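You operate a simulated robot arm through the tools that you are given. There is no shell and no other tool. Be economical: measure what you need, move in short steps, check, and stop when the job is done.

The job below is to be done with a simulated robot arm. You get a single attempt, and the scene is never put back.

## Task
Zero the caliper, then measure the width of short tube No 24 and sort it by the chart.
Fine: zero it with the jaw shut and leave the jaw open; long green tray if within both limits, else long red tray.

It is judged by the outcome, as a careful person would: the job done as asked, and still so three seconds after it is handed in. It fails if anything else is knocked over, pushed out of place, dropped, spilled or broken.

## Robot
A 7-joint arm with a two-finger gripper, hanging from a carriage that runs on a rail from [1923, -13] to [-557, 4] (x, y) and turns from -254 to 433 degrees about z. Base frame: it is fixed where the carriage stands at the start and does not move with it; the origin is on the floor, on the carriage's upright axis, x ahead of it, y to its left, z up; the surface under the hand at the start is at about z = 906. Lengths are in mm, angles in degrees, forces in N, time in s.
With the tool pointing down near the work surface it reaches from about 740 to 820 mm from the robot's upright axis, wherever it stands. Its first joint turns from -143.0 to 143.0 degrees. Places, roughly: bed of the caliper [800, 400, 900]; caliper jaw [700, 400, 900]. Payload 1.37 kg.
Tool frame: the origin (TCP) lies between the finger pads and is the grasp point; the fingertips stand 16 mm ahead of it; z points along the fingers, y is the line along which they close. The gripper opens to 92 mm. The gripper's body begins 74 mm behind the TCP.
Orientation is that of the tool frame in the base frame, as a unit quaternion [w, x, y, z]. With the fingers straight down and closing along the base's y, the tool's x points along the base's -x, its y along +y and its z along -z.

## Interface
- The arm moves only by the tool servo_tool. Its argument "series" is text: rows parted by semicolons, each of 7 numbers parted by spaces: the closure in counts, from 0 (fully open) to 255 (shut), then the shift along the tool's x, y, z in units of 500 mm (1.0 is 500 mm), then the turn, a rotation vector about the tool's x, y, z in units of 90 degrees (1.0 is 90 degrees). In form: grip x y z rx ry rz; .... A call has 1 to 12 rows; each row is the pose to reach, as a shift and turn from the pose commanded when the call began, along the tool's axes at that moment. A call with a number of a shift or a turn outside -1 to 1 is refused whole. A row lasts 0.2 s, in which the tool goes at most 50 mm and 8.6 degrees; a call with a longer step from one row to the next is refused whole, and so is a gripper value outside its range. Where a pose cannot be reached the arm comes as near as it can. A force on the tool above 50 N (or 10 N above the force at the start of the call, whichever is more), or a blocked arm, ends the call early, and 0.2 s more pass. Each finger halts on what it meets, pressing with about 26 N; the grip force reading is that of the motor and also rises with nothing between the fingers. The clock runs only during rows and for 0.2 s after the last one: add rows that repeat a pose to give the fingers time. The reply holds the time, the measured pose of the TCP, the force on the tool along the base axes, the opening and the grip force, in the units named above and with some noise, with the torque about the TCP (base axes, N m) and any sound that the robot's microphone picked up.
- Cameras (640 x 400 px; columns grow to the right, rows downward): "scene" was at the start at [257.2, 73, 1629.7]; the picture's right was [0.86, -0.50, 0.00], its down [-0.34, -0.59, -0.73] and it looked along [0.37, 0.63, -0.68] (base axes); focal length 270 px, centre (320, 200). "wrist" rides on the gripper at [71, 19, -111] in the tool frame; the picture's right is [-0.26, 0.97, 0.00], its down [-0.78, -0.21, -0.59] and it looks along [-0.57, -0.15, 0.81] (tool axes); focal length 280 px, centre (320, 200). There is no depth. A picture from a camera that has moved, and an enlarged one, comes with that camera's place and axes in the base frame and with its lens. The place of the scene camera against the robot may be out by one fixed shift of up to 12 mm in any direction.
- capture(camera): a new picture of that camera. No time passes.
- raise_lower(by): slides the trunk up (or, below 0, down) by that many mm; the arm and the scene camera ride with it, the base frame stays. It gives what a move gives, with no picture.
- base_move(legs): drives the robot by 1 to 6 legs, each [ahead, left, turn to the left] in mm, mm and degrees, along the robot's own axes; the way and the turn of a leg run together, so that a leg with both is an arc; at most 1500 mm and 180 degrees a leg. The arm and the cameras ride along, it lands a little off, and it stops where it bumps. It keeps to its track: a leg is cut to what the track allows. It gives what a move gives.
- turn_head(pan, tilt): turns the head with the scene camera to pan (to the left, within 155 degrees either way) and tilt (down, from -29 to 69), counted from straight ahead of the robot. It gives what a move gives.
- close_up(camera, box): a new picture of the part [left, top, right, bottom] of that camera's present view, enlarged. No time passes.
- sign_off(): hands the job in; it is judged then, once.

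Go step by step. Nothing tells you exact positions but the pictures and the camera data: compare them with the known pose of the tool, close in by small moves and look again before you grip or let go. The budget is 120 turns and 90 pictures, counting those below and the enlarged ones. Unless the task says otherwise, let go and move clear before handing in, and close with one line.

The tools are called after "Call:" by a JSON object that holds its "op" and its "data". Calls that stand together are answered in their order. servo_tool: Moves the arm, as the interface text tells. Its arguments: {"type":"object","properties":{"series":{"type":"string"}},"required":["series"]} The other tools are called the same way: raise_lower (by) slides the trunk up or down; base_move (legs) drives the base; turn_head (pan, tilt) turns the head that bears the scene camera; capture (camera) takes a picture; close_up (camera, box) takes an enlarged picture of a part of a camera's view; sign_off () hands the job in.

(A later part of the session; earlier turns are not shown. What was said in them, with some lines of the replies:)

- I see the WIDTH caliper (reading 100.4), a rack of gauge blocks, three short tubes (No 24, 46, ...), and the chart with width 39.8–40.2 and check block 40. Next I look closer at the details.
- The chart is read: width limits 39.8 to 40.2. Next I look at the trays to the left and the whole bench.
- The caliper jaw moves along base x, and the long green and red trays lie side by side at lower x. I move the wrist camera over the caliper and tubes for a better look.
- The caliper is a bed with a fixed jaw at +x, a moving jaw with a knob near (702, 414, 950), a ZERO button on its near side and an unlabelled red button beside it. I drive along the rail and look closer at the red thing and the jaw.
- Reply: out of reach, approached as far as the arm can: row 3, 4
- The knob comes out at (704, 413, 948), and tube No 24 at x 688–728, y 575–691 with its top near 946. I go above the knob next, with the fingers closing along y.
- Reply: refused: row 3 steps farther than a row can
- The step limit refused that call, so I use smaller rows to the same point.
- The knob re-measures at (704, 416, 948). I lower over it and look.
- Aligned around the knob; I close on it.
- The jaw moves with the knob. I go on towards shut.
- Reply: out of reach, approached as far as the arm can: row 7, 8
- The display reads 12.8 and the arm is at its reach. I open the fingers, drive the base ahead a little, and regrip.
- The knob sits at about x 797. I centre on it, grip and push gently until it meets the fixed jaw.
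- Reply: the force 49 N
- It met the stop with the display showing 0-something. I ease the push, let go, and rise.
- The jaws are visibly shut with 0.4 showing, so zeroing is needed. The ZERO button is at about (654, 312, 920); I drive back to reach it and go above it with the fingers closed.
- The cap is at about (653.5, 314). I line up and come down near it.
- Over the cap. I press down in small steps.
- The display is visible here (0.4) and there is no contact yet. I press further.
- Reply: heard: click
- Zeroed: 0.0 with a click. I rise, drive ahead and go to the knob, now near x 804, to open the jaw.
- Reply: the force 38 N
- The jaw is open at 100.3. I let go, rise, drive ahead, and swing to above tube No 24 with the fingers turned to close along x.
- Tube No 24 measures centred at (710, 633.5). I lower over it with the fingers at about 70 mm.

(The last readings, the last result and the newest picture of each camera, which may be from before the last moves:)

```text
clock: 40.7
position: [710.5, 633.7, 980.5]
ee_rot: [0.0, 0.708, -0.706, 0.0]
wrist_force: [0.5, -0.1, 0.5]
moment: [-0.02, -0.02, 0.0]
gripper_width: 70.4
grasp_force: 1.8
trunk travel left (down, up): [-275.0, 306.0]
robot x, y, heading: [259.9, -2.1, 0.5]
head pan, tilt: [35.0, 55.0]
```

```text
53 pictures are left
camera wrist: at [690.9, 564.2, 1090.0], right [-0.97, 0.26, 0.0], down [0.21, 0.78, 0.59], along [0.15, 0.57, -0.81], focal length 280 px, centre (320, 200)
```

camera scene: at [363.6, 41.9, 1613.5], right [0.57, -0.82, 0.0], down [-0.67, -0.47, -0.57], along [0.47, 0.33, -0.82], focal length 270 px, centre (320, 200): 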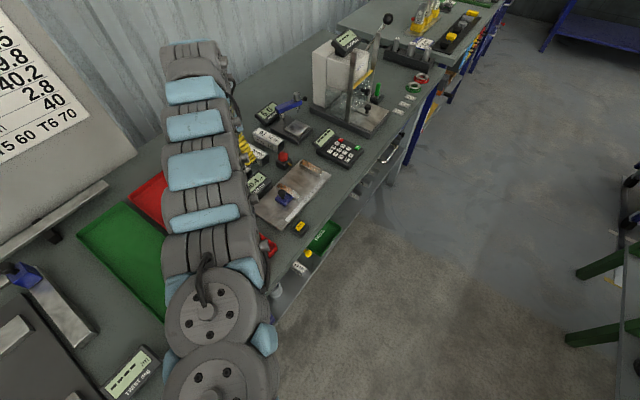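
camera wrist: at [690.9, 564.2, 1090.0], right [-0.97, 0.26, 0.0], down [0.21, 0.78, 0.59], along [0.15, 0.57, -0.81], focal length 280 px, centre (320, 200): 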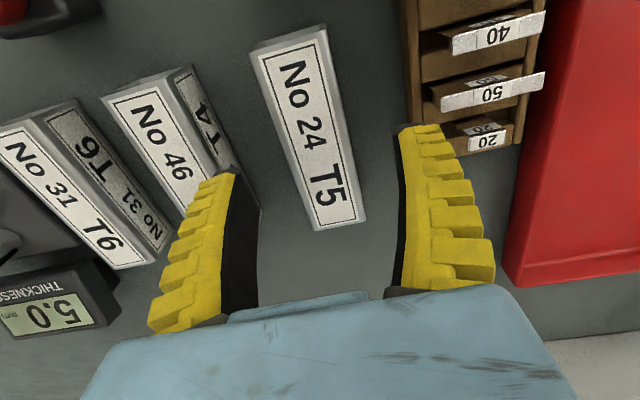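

Call:
{"op": "servo_tool", "data": {"series": "65 0 0 0.05 0 0 0; 65 0 0 0.1 0 0 0; 65 0 0 0.1 0 0 0; 120 0 0 0.1 0 0 0; 190 0 0 0.1 0 0 0; 255 0 0 0.1 0 0 0; 255 0 0 0.1 0 0 0"}}

Call:
{"op": "capture", "data": {"camera": "wrist"}}

```text
clock: 42.3
position: [708.3, 632.1, 929.9]
ee_rot: [0.0, 0.708, -0.706, 0.001]
wrist_force: [-3.6, -4.5, 14.8]
moment: [0.02, 0.03, -0.13]
gripper_width: 34.1
grasp_force: 25.9
out of reach, approached as far as the arm can: row 2
trunk travel left (down, up): [-275.0, 306.0]
robot x, y, heading: [256.3, -0.2, 0.3]
head pan, tilt: [35.0, 55.0]
```

```text
52 pictures are left
camera wrist: at [689.4, 562.9, 1039.9], right [-0.97, 0.26, 0.0], down [0.21, 0.78, 0.59], along [0.15, 0.57, -0.81], focal length 280 px, centre (320, 200)
```

wrist: 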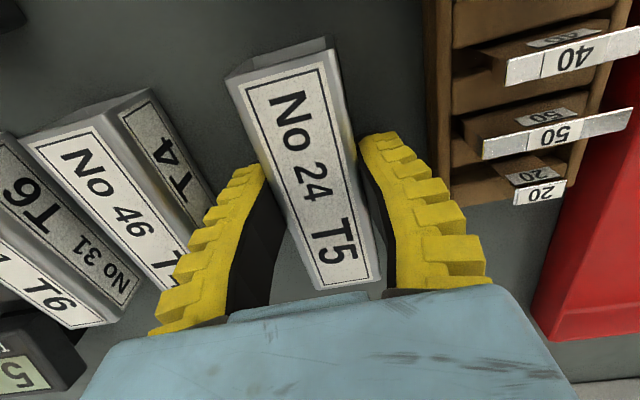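

The tube is gripped. I lift it straight up and drive back towards the caliper.

Call:
{"op": "servo_tool", "data": {"series": "255 0 0 -0.04 0 0 0; 255 0 0 -0.12 0 0 0; 255 0 0 -0.2 0 0 0; 255 0 0 -0.24 0 0 0; 255 0 0 -0.24 0 0 0"}}

Call:
{"op": "capture", "data": {"camera": "wrist"}}

Call:
{"op": "base_move", "data": {"legs": [[-128, 0, 0]]}}

```text
clock: 43.5
position: [709.5, 632.6, 1048.1]
ee_rot: [0.0, 0.707, -0.707, 0.001]
wrist_force: [1.3, 0.1, -1.4]
moment: [0.0, 0.01, 0.03]
gripper_width: 33.4
grasp_force: 25.6
trunk travel left (down, up): [-275.0, 306.0]
robot x, y, heading: [262.6, 1.0, 0.1]
head pan, tilt: [35.0, 55.0]
```

```text
51 pictures are left
camera wrist: at [689.8, 563.3, 1157.9], right [-0.97, 0.26, 0.0], down [0.21, 0.78, 0.59], along [0.15, 0.57, -0.81], focal length 280 px, centre (320, 200)
```

wrist: 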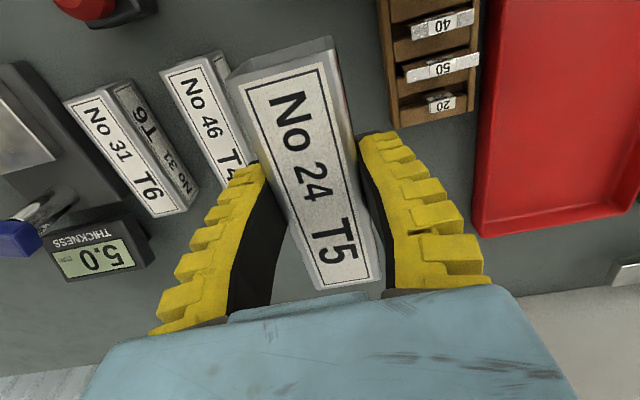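

```text
clock: 44.8
position: [581.4, 634.5, 1047.0]
ee_rot: [0.0, 0.709, -0.706, 0.0]
wrist_force: [-0.5, 0.1, -2.0]
moment: [-0.01, 0.01, -0.04]
gripper_width: 33.3
grasp_force: 26.0
trunk travel left (down, up): [-275.0, 306.0]
robot x, y, heading: [130.0, -1.7, 0.1]
head pan, tilt: [35.0, 55.0]
```

The tube is held. I swing it over the open caliper bed.

Call:
{"op": "servo_tool", "data": {"series": "255 0.05 -0.05 0 0 0 0; 255 0.11 -0.11 0 0 0 0; 255 0.17 -0.165 0 0 0 0; 255 0.23 -0.22 0 0 0 0; 255 0.29 -0.275 0 0 0 0; 255 0.345 -0.33 0 0 0 0; 255 0.4 -0.385 0 0 0 0; 255 0.44 -0.42 0 0 0 0; 255 0.44 -0.42 0 0 0 0"}}

Call:
{"op": "capture", "data": {"camera": "wrist"}}

Call:
{"op": "capture", "data": {"camera": "scene"}}

```text
clock: 46.8
position: [789.7, 415.3, 1049.0]
ee_rot: [0.0, 0.708, -0.706, 0.001]
wrist_force: [0.3, 0.3, -2.6]
moment: [0.02, -0.03, 0.01]
gripper_width: 33.3
grasp_force: 26.1
trunk travel left (down, up): [-275.0, 306.0]
robot x, y, heading: [128.9, 0.1, 0.4]
head pan, tilt: [35.0, 55.0]
```

```text
50 pictures are left
camera wrist: at [770.7, 346.0, 1159.0], right [-0.97, 0.26, 0.0], down [0.21, 0.78, 0.59], along [0.15, 0.57, -0.81], focal length 280 px, centre (320, 200)
```

wrist: 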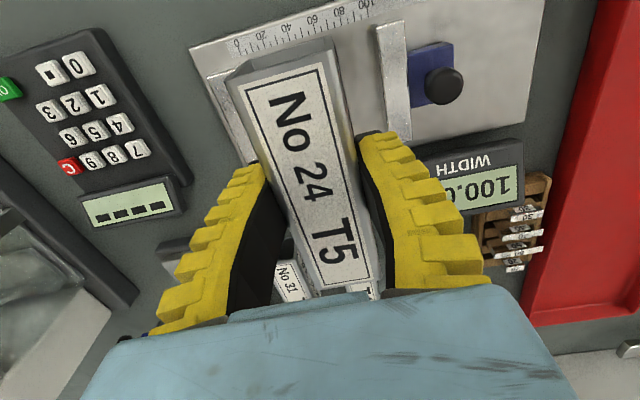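

```text
49 pictures are left
camera scene: at [405.8, 43.1, 1613.6], right [0.58, -0.82, 0.0], down [-0.67, -0.47, -0.57], along [0.47, 0.33, -0.82], focal length 270 px, centre (320, 200)
```

scene: 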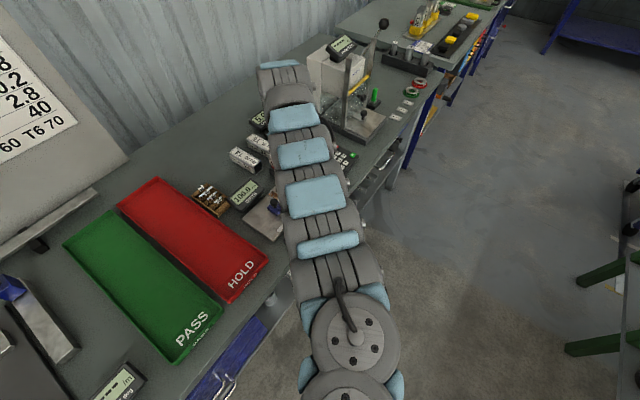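

The moving-jaw face is near x 736 and the bars span y 373–457. I lower the tube between the jaws.

Call:
{"op": "servo_tool", "data": {"series": "255 0 0.005 0.05 0 0 0; 255 0 0.005 0.12 0 0 0; 255 0 0.005 0.18 0 0 0; 255 0 0.005 0.19 0 0 0; 255 0 0.005 0.19 0 0 0"}}

Call:
{"op": "capture", "data": {"camera": "wrist"}}

```text
clock: 48.0
position: [788.4, 414.0, 953.0]
ee_rot: [0.0, 0.709, -0.705, 0.0]
wrist_force: [-0.3, -0.2, -1.4]
moment: [-0.04, -0.01, 0.01]
gripper_width: 33.3
grasp_force: 26.2
trunk travel left (down, up): [-275.0, 306.0]
robot x, y, heading: [132.2, 1.2, 0.3]
head pan, tilt: [35.0, 55.0]
```

```text
48 pictures are left
camera wrist: at [768.6, 345.8, 1063.2], right [-0.97, 0.26, 0.0], down [0.21, 0.78, 0.59], along [0.15, 0.57, -0.81], focal length 280 px, centre (320, 200)
```

wrist: 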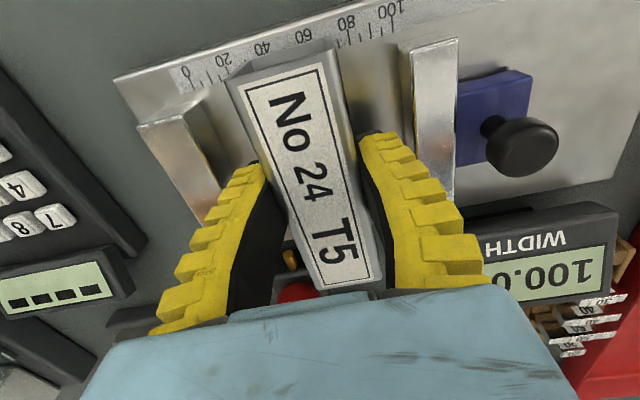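

Clear on both sides. I lower in small steps to touch the bed.

Call:
{"op": "servo_tool", "data": {"series": "255 0 0 0.006 0 0 0; 255 0 0 0.012 0 0 0; 255 0 0 0.016 0 0 0; 255 0 0 0.019 0 0 0; 255 0 0 0.022 0 0 0; 255 0 0 0.022 0 0 0"}}

```text
clock: 49.4
position: [791.0, 417.1, 943.8]
ee_rot: [0.0, 0.709, -0.705, 0.0]
wrist_force: [-3.7, -0.3, 16.7]
moment: [-0.01, 0.06, 0.03]
gripper_width: 35.4
grasp_force: 26.3
trunk travel left (down, up): [-275.0, 306.0]
robot x, y, heading: [130.5, -1.5, 0.2]
head pan, tilt: [35.0, 55.0]
```

The tube is on the bed. I open a little, rise and look.

Call:
{"op": "servo_tool", "data": {"series": "180 0 0 -0.003 0 0 0; 110 0 0 -0.003 0 0 0; 105 0 0 -0.003 0 0 0; 105 0 0 -0.04 0 0 0; 105 0 0 -0.12 0 0 0; 105 0 0 -0.2 0 0 0; 105 0 0 -0.2 0 0 0"}}

Call:
{"op": "capture", "data": {"camera": "wrist"}}

```text
clock: 51.0
position: [788.7, 415.3, 1041.5]
ee_rot: [0.0, 0.708, -0.706, 0.0]
wrist_force: [-0.8, 0.0, 1.0]
moment: [-0.01, -0.03, 0.02]
gripper_width: 56.8
grasp_force: 1.9
trunk travel left (down, up): [-275.0, 306.0]
robot x, y, heading: [129.8, -2.5, -0.0]
head pan, tilt: [35.0, 55.0]
```

```text
47 pictures are left
camera wrist: at [769.6, 345.7, 1151.8], right [-0.97, 0.26, 0.0], down [0.21, 0.78, 0.59], along [0.15, 0.57, -0.81], focal length 280 px, centre (320, 200)
```

wrist: 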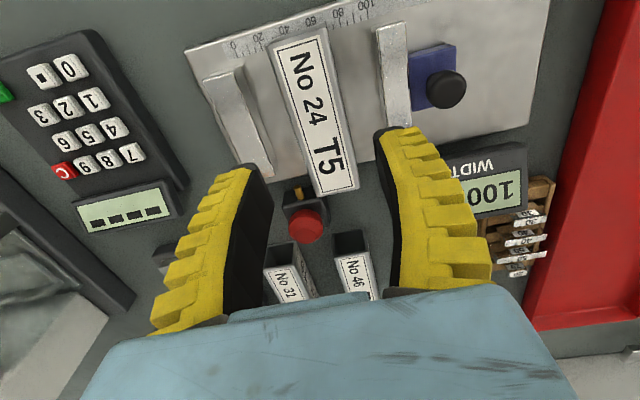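

The tube sits squarely on the bed. Next I grip the moving-jaw knob with the fingers along x, and shut the jaw onto the tube.

Call:
{"op": "base_move", "data": {"legs": [[-33, 0, 0]]}}

Call:
{"op": "servo_tool", "data": {"series": "105 -0.003 0.05 0 0 0 0; 105 -0.003 0.1 0.03 0 0 0; 105 -0.003 0.104 0.06 0 0 0; 105 -0.003 0.104 0.06 0 0 0"}}

Call:
{"op": "capture", "data": {"camera": "wrist"}}

```text
clock: 51.8
position: [756.8, 414.8, 1041.8]
ee_rot: [0.0, 0.708, -0.706, 0.0]
wrist_force: [0.0, 0.1, 0.0]
moment: [0.04, 0.0, 0.03]
gripper_width: 57.4
grasp_force: 1.8
trunk travel left (down, up): [-275.0, 306.0]
robot x, y, heading: [101.0, -3.3, 0.3]
head pan, tilt: [35.0, 55.0]
```

```text
clock: 52.8
position: [703.7, 416.1, 1011.8]
ee_rot: [-0.001, 0.709, -0.706, 0.001]
wrist_force: [-0.4, 0.0, 0.5]
moment: [-0.02, 0.01, 0.02]
gripper_width: 56.9
grasp_force: 1.9
trunk travel left (down, up): [-275.0, 306.0]
robot x, y, heading: [100.1, 0.9, 0.2]
head pan, tilt: [35.0, 55.0]
```

```text
46 pictures are left
camera wrist: at [684.8, 346.3, 1121.7], right [-0.97, 0.26, 0.0], down [0.21, 0.78, 0.59], along [0.15, 0.57, -0.81], focal length 280 px, centre (320, 200)
```

wrist: 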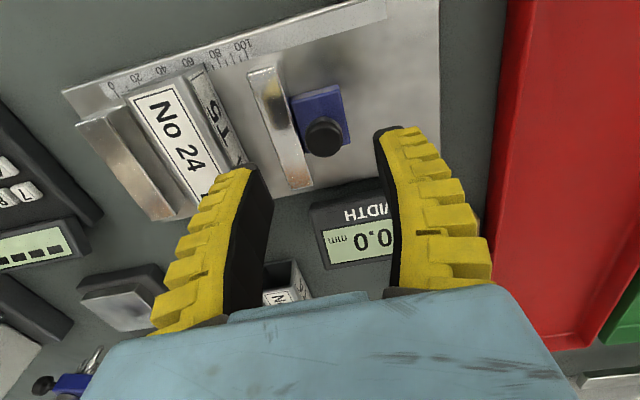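

Call:
{"op": "servo_tool", "data": {"series": "130 -0.005 0.003 0.04 0 0 0; 130 -0.005 0.003 0.08 0 0 0; 130 -0.005 0.003 0.112 0 0 0; 160 -0.005 0.003 0.112 0 0 0; 210 -0.005 0.003 0.112 0 0 0; 255 -0.005 0.003 0.112 0 0 0; 255 -0.005 0.003 0.112 0 0 0"}}

Call:
{"op": "capture", "data": {"camera": "wrist"}}

```text
clock: 54.4
position: [702.4, 417.5, 954.7]
ee_rot: [0.001, 0.708, -0.706, 0.0]
wrist_force: [0.3, 0.5, -4.4]
moment: [-0.34, 0.01, 0.0]
gripper_width: 16.8
grasp_force: 28.0
trunk travel left (down, up): [-275.0, 306.0]
robot x, y, heading: [101.1, -0.3, 0.1]
head pan, tilt: [35.0, 55.0]
```

```text
45 pictures are left
camera wrist: at [683.0, 348.2, 1065.0], right [-0.97, 0.26, 0.0], down [0.21, 0.78, 0.59], along [0.15, 0.57, -0.81], focal length 280 px, centre (320, 200)
```

wrist: 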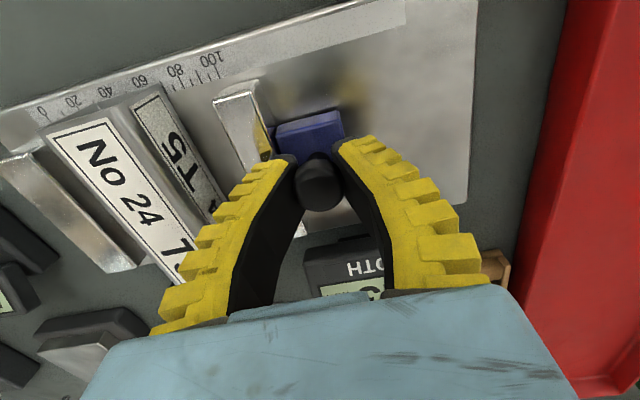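

The knob is held. I push the jaw towards the tube.

Call:
{"op": "servo_tool", "data": {"series": "255 0 -0.016 0 0 0 0; 255 0 -0.032 0 0 0 0; 255 0 -0.048 0 0 0 0; 255 0 -0.064 0 0 0 0; 255 0 -0.076 0 0 0 0; 255 0 -0.084 0 0 0 0; 255 0 -0.092 0 0 0 0; 255 0 -0.1 0 0 0 0; 255 0 -0.1 0 0 0 0"}}

Call:
{"op": "capture", "data": {"camera": "wrist"}}

```text
clock: 56.4
position: [753.1, 416.4, 954.9]
ee_rot: [0.001, 0.708, -0.706, 0.0]
wrist_force: [0.0, -6.9, -2.8]
moment: [-0.19, 0.02, -0.01]
gripper_width: 16.0
grasp_force: 28.3
trunk travel left (down, up): [-275.0, 306.0]
robot x, y, heading: [97.8, -0.5, 0.2]
head pan, tilt: [35.0, 55.0]
```

```text
44 pictures are left
camera wrist: at [733.3, 347.8, 1065.1], right [-0.97, 0.26, 0.0], down [0.21, 0.78, 0.59], along [0.15, 0.57, -0.81], focal length 280 px, centre (320, 200)
```

wrist: 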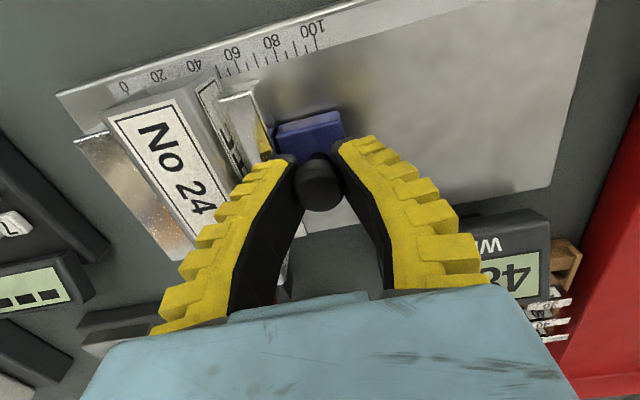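

Call:
{"op": "servo_tool", "data": {"series": "255 0 -0.004 0 0 0 0; 255 0 -0.008 0 0 0 0; 255 0 -0.012 0 0 0 0; 255 0 -0.016 0 0 0 0; 255 0 -0.02 0 0 0 0; 255 0 -0.024 0 0 0 0; 255 0 -0.026 0 0 0 0; 255 0 -0.026 0 0 0 0"}}

Call:
{"op": "capture", "data": {"camera": "wrist"}}

Call:
{"op": "close_up", "data": {"camera": "scene", "box": [180, 140, 340, 240]}}

```text
clock: 58.2
position: [762.1, 417.8, 953.0]
ee_rot: [0.002, 0.708, -0.706, -0.001]
wrist_force: [-23.6, -18.4, 17.9]
moment: [0.24, -0.23, -0.12]
gripper_width: 15.7
grasp_force: 28.0
trunk travel left (down, up): [-275.0, 306.0]
robot x, y, heading: [99.8, 3.0, 0.2]
head pan, tilt: [35.0, 55.0]
```

```text
43 pictures are left
camera wrist: at [743.6, 347.8, 1063.8], right [-0.97, 0.26, 0.0], down [0.21, 0.78, 0.59], along [0.15, 0.57, -0.81], focal length 280 px, centre (320, 200)
```

wrist: 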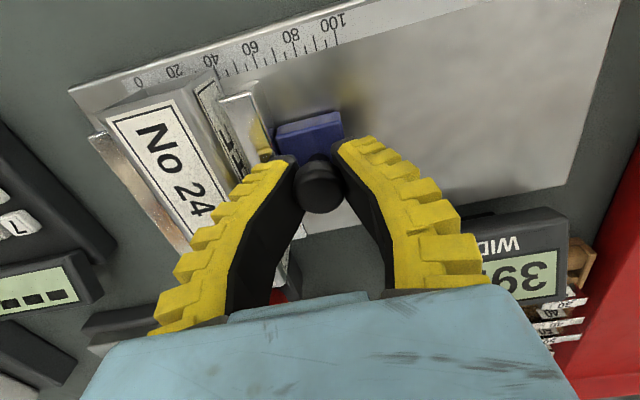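

```text
4.00 times, centred on (260, 190) of scene
camera zoom: at [371.7, 42.2, 1613.1], right [0.58, -0.82, 0.0], down [-0.67, -0.47, -0.57], along [0.47, 0.33, -0.82], focal length 1078 px, centre (560, 240)
```

zoom: 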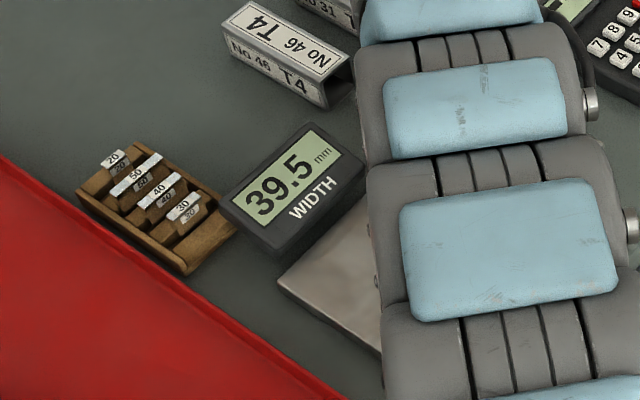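

The width reads 39.5 with the jaw shut on the tube, below the 39.8 minimum, so it goes to the red (HOLD) tray. I pull the jaw open again.

Call:
{"op": "servo_tool", "data": {"series": "255 0 0.01 0 0 0 0; 255 0 0.024 0 0 0 0; 255 0 0.04 0 0 0 0; 255 0 0.056 0 0 0 0; 255 0 0.072 0 0 0 0; 255 0 0.09 0 0 0 0; 255 0 0.108 0 0 0 0; 255 0 0.124 0 0 0 0; 255 0 0.124 0 0 0 0"}}

Call:
{"op": "servo_tool", "data": {"series": "200 0 0 0 0 0 0; 140 0 0 0 0 0 0; 130 0 0 0 0 0 0; 130 0 0 -0.05 0 0 0; 100 0 0 -0.13 0 0 0; 100 0 0 -0.2 0 0 0; 100 0 0 -0.2 0 0 0"}}

Call:
{"op": "capture", "data": {"camera": "wrist"}}

```text
clock: 60.2
position: [703.7, 416.7, 954.6]
ee_rot: [0.001, 0.708, -0.706, 0.001]
wrist_force: [-0.8, -7.8, -9.5]
moment: [-0.29, -0.15, 0.02]
gripper_width: 15.0
grasp_force: 28.3
trunk travel left (down, up): [-275.0, 306.0]
robot x, y, heading: [102.1, 0.3, 0.1]
head pan, tilt: [35.0, 55.0]
```

```text
clock: 61.8
position: [704.5, 418.4, 1055.2]
ee_rot: [0.001, 0.708, -0.706, 0.0]
wrist_force: [-1.1, 0.1, -0.4]
moment: [-0.02, 0.04, 0.03]
gripper_width: 58.2
grasp_force: 2.1
trunk travel left (down, up): [-275.0, 306.0]
robot x, y, heading: [96.3, -3.7, 0.4]
head pan, tilt: [35.0, 55.0]
```

```text
41 pictures are left
camera wrist: at [684.6, 348.9, 1165.9], right [-0.97, 0.26, 0.0], down [0.21, 0.78, 0.59], along [0.15, 0.57, -0.81], focal length 280 px, centre (320, 200)
```

wrist: 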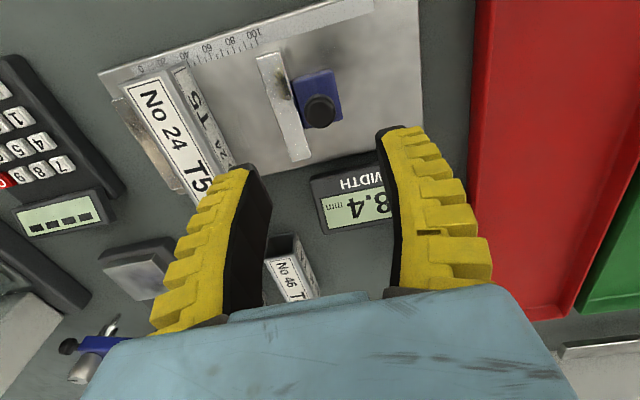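

The jaw is open at 98.4 and the tube rests against the fixed jaw. I go above the tube and check heights before gripping its upper part.

Call:
{"op": "base_move", "data": {"legs": [[45, 0, 0]]}}

Call:
{"op": "servo_tool", "data": {"series": "80 0.003 -0.05 0 0 0 0; 80 0.006 -0.11 0.0 0 0 0; 80 0.006 -0.126 0.06 0 0 0; 80 0.006 -0.126 0.06 0 0 0"}}

Call:
{"op": "capture", "data": {"camera": "wrist"}}

```text
clock: 62.7
position: [749.3, 416.8, 1055.3]
ee_rot: [0.0, 0.709, -0.705, 0.001]
wrist_force: [-0.4, -0.1, 0.6]
moment: [0.0, 0.01, 0.0]
gripper_width: 58.6
grasp_force: 1.9
trunk travel left (down, up): [-275.0, 306.0]
robot x, y, heading: [143.1, -2.2, -0.1]
head pan, tilt: [35.0, 55.0]
```

```text
clock: 63.7
position: [810.6, 415.2, 1025.5]
ee_rot: [0.0, 0.709, -0.705, 0.0]
wrist_force: [0.2, -0.4, 1.3]
moment: [0.0, -0.05, 0.0]
gripper_width: 65.6
grasp_force: 1.7
trunk travel left (down, up): [-275.0, 306.0]
robot x, y, heading: [141.8, -1.6, 0.0]
head pan, tilt: [35.0, 55.0]
```

```text
40 pictures are left
camera wrist: at [792.2, 345.7, 1136.3], right [-0.97, 0.26, 0.0], down [0.21, 0.78, 0.59], along [0.15, 0.57, -0.81], focal length 280 px, centre (320, 200)
```

wrist: 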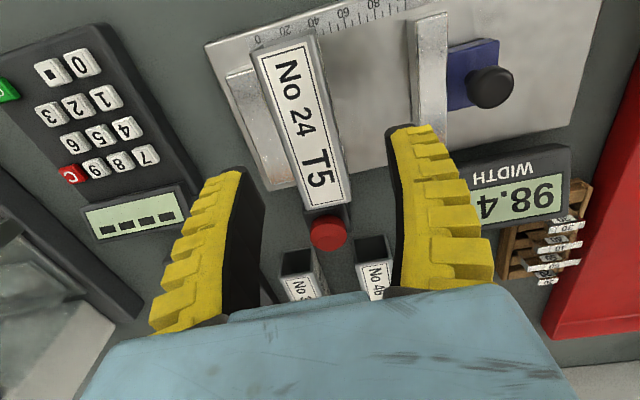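

Call:
{"op": "servo_tool", "data": {"series": "80 0 -0.012 0.05 0 0 0; 80 0 -0.012 0.11 0 0 0; 80 0 -0.012 0.142 0 0 0; 80 0 -0.012 0.142 0 0 0"}}

Call:
{"op": "capture", "data": {"camera": "wrist"}}

```text
clock: 64.7
position: [818.8, 414.9, 953.9]
ee_rot: [0.0, 0.708, -0.706, 0.0]
wrist_force: [-1.3, -0.7, 4.1]
moment: [-0.01, -0.13, -0.05]
gripper_width: 65.5
grasp_force: 1.4
trunk travel left (down, up): [-275.0, 306.0]
robot x, y, heading: [145.2, -0.0, 0.3]
head pan, tilt: [35.0, 55.0]
```

```text
39 pictures are left
camera wrist: at [798.4, 346.0, 1064.7], right [-0.97, 0.26, 0.0], down [0.21, 0.78, 0.59], along [0.15, 0.57, -0.81], focal length 280 px, centre (320, 200)
```

wrist: 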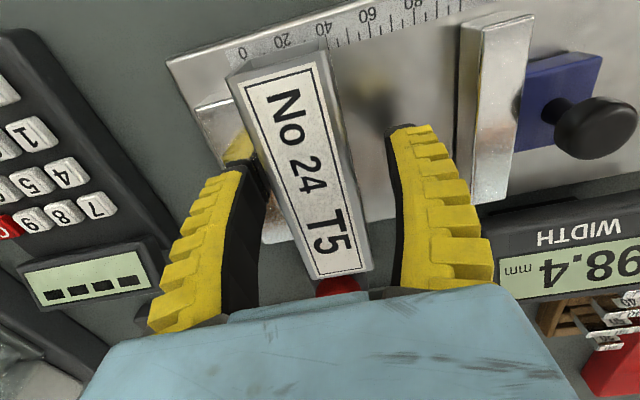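

The left finger seems to just brush the fixed jaw top, so I rise 2 mm and close.

Call:
{"op": "servo_tool", "data": {"series": "80 0 0.003 -0.004 0 0 0; 130 0 0.003 -0.004 0 0 0; 180 0 0.003 -0.004 0 0 0; 255 0 0.003 -0.004 0 0 0; 255 0 0.003 -0.004 0 0 0; 255 0 0.003 -0.004 0 0 0"}}

Call:
{"op": "servo_tool", "data": {"series": "255 0 0 -0.02 0 0 0; 255 0 0 -0.06 0 0 0; 255 0 0 -0.14 0 0 0; 255 0 0 -0.22 0 0 0; 255 0 0 -0.22 0 0 0"}}

Call:
{"op": "capture", "data": {"camera": "wrist"}}

```text
clock: 66.1
position: [816.2, 415.5, 958.4]
ee_rot: [0.0, 0.709, -0.706, 0.0]
wrist_force: [-5.1, -2.0, 12.9]
moment: [-0.07, 0.06, -0.04]
gripper_width: 34.7
grasp_force: 26.2
trunk travel left (down, up): [-275.0, 306.0]
robot x, y, heading: [140.4, -2.7, 0.1]
head pan, tilt: [35.0, 55.0]
```

```text
clock: 67.3
position: [816.6, 414.2, 1067.9]
ee_rot: [0.0, 0.708, -0.706, 0.0]
wrist_force: [0.0, 0.3, -1.5]
moment: [-0.06, 0.01, -0.02]
gripper_width: 33.1
grasp_force: 25.3
trunk travel left (down, up): [-275.0, 306.0]
robot x, y, heading: [144.5, -4.1, 0.0]
head pan, tilt: [35.0, 55.0]
```

```text
38 pictures are left
camera wrist: at [796.9, 344.8, 1178.5], right [-0.97, 0.26, 0.0], down [0.21, 0.78, 0.59], along [0.15, 0.57, -0.81], focal length 280 px, centre (320, 200)
```

wrist: 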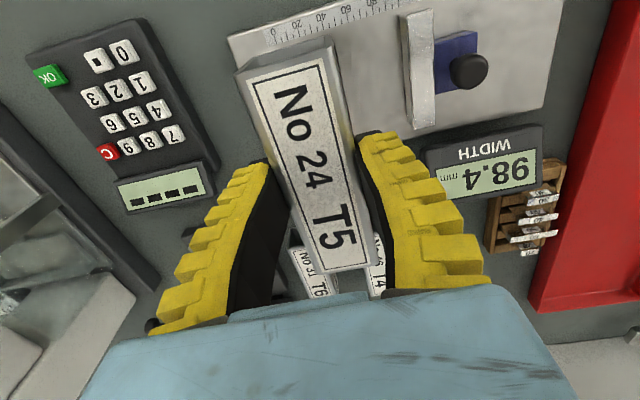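

The tube is held firmly. The red tray spans about x 425–552, y 325–810; I drive back and go over its middle.

Call:
{"op": "base_move", "data": {"legs": [[-255, 0, 0]]}}

Call:
{"op": "servo_tool", "data": {"series": "255 -0.05 0.04 0 0 0 0; 255 -0.1 0.08 0 0 0 0; 255 -0.14 0.12 0 0 0 0; 255 -0.17 0.146 0 0 0 0; 255 -0.17 0.146 0 0 0 0"}}

Call:
{"op": "capture", "data": {"camera": "wrist"}}

Call:
{"op": "capture", "data": {"camera": "scene"}}

```text
clock: 69.2
position: [561.1, 417.6, 1068.3]
ee_rot: [0.0, 0.708, -0.706, 0.0]
wrist_force: [-0.3, 0.4, -1.3]
moment: [-0.04, 0.0, 0.01]
gripper_width: 33.1
grasp_force: 25.8
trunk travel left (down, up): [-275.0, 306.0]
robot x, y, heading: [-109.5, 1.9, 0.2]
head pan, tilt: [35.0, 55.0]
```

```text
clock: 70.3
position: [487.4, 502.3, 1068.2]
ee_rot: [0.001, 0.709, -0.705, 0.001]
wrist_force: [-0.1, -0.1, -1.2]
moment: [-0.01, 0.02, 0.02]
gripper_width: 33.4
grasp_force: 26.0
trunk travel left (down, up): [-275.0, 306.0]
robot x, y, heading: [-106.5, 1.3, 0.4]
head pan, tilt: [35.0, 55.0]
```

```text
37 pictures are left
camera wrist: at [468.2, 433.1, 1177.7], right [-0.97, 0.26, 0.0], down [0.21, 0.78, 0.59], along [0.15, 0.57, -0.81], focal length 280 px, centre (320, 200)
```

wrist: 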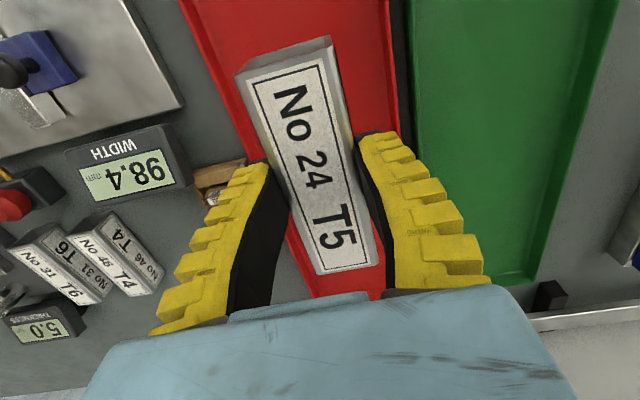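

```text
36 pictures are left
camera scene: at [163.2, 45.1, 1613.6], right [0.58, -0.82, 0.0], down [-0.67, -0.47, -0.57], along [0.47, 0.33, -0.82], focal length 270 px, centre (320, 200)
```

scene: 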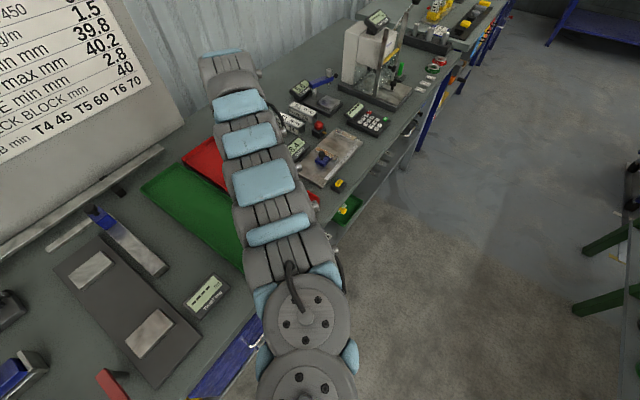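

The wrist view puts the tray at about x 420–568, so I shift 6 mm and lower into it.

Call:
{"op": "servo_tool", "data": {"series": "255 0 -0.012 0.06 0 0 0; 255 0 -0.012 0.14 0 0 0; 255 0 -0.012 0.2 0 0 0; 255 0 -0.012 0.2 0 0 0"}}

Call:
{"op": "capture", "data": {"camera": "wrist"}}

```text
clock: 71.3
position: [494.5, 502.5, 965.7]
ee_rot: [0.001, 0.709, -0.705, 0.001]
wrist_force: [-0.4, 0.1, -1.1]
moment: [0.0, 0.02, -0.01]
gripper_width: 33.4
grasp_force: 25.4
trunk travel left (down, up): [-275.0, 306.0]
robot x, y, heading: [-108.1, -0.1, 0.6]
head pan, tilt: [35.0, 55.0]
```

```text
35 pictures are left
camera wrist: at [475.0, 432.7, 1076.1], right [-0.97, 0.26, 0.0], down [0.21, 0.78, 0.59], along [0.15, 0.57, -0.81], focal length 280 px, centre (320, 200)
```

wrist: 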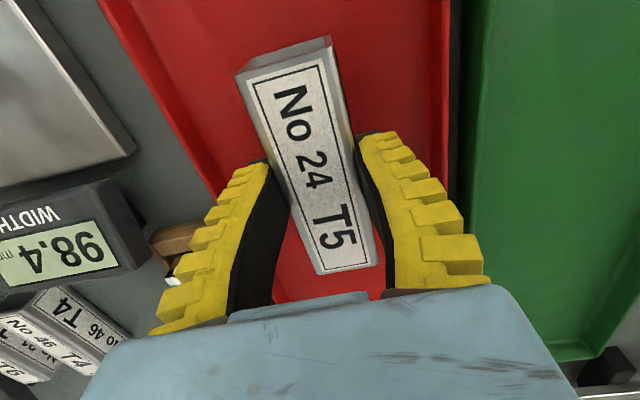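

Well inside the tray. I lower gently to contact.

Call:
{"op": "servo_tool", "data": {"series": "255 0 0 0.008 0 0 0; 255 0 0 0.016 0 0 0; 255 0 0 0.022 0 0 0; 255 0 0 0.027 0 0 0; 255 0 0 0.032 0 0 0; 255 0 0 0.032 0 0 0"}}

```text
clock: 72.8
position: [493.9, 502.1, 952.3]
ee_rot: [0.001, 0.709, -0.706, 0.001]
wrist_force: [-0.9, -0.3, -1.4]
moment: [-0.03, -0.03, 0.0]
gripper_width: 33.0
grasp_force: 26.5
trunk travel left (down, up): [-275.0, 306.0]
robot x, y, heading: [-112.2, 0.8, 0.1]
head pan, tilt: [35.0, 55.0]
```

Call:
{"op": "servo_tool", "data": {"series": "255 0 0 0.003 0 0 0; 255 0 0 0.006 0 0 0; 255 0 0 0.009 0 0 0; 255 0 0 0.012 0 0 0; 255 0 0 0.012 0 0 0"}}

```text
clock: 74.0
position: [494.7, 501.5, 948.2]
ee_rot: [0.0, 0.709, -0.705, 0.0]
wrist_force: [-1.3, -2.2, 6.5]
moment: [-0.04, 0.06, 0.0]
gripper_width: 34.1
grasp_force: 26.0
trunk travel left (down, up): [-275.0, 306.0]
robot x, y, heading: [-109.3, -2.2, 0.2]
head pan, tilt: [35.0, 55.0]
```

It touches the tray floor. I release, rise and check.

Call:
{"op": "servo_tool", "data": {"series": "180 0 0 0 0 0 0; 110 0 0 0 0 0 0; 80 0 0 0 0 0 0; 80 0 0 -0.05 0 0 0; 80 0 0 -0.14 0 0 0; 80 0 0 -0.23 0 0 0; 80 0 0 -0.3 0 0 0; 80 0 0 -0.3 0 0 0"}}

Call:
{"op": "capture", "data": {"camera": "wrist"}}

Call:
{"op": "capture", "data": {"camera": "scene"}}

```text
clock: 75.8
position: [491.9, 502.9, 1098.7]
ee_rot: [0.001, 0.708, -0.706, 0.0]
wrist_force: [-0.7, 0.6, 0.0]
moment: [0.02, 0.0, -0.04]
gripper_width: 65.8
grasp_force: 1.5
trunk travel left (down, up): [-275.0, 306.0]
robot x, y, heading: [-115.7, 1.0, 0.4]
head pan, tilt: [35.0, 55.0]
```

```text
34 pictures are left
camera wrist: at [472.5, 433.2, 1208.2], right [-0.97, 0.26, 0.0], down [0.21, 0.78, 0.59], along [0.15, 0.57, -0.81], focal length 280 px, centre (320, 200)
```

wrist: 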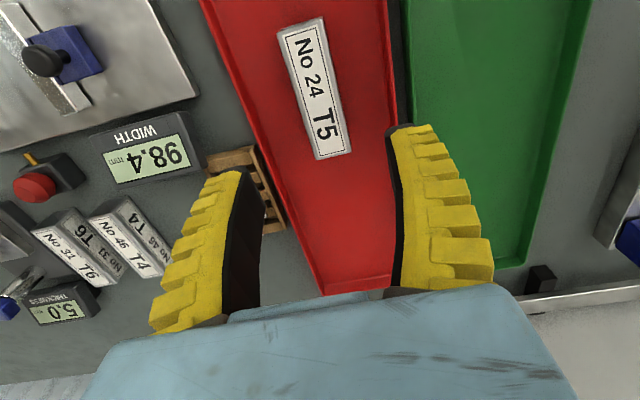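

```text
33 pictures are left
camera scene: at [163.3, 45.1, 1613.6], right [0.58, -0.82, 0.0], down [-0.67, -0.47, -0.57], along [0.47, 0.33, -0.82], focal length 270 px, centre (320, 200)
```

scene: 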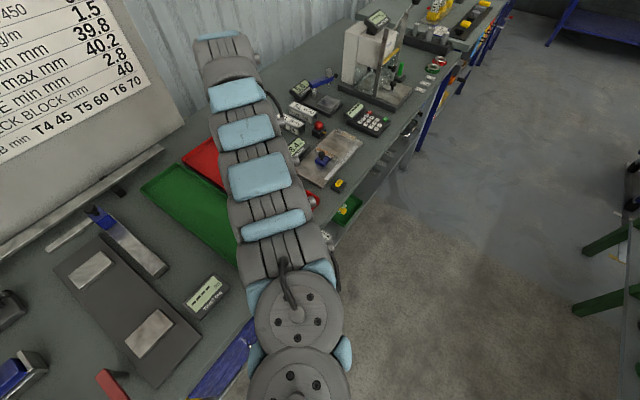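

The tube lies flat in the red HOLD tray, the jaw is open at 98.4, and nothing else has moved. I hand it in.

Call:
{"op": "sign_off", "data": {}}

```text
The job is handed in.
```

I zeroed the caliper with the jaw shut (it had read 0.4 mm). Tube No 24 then measured 39.5 mm, below the 39.8 mm minimum, so it is in the long red HOLD tray, with the jaw left open.
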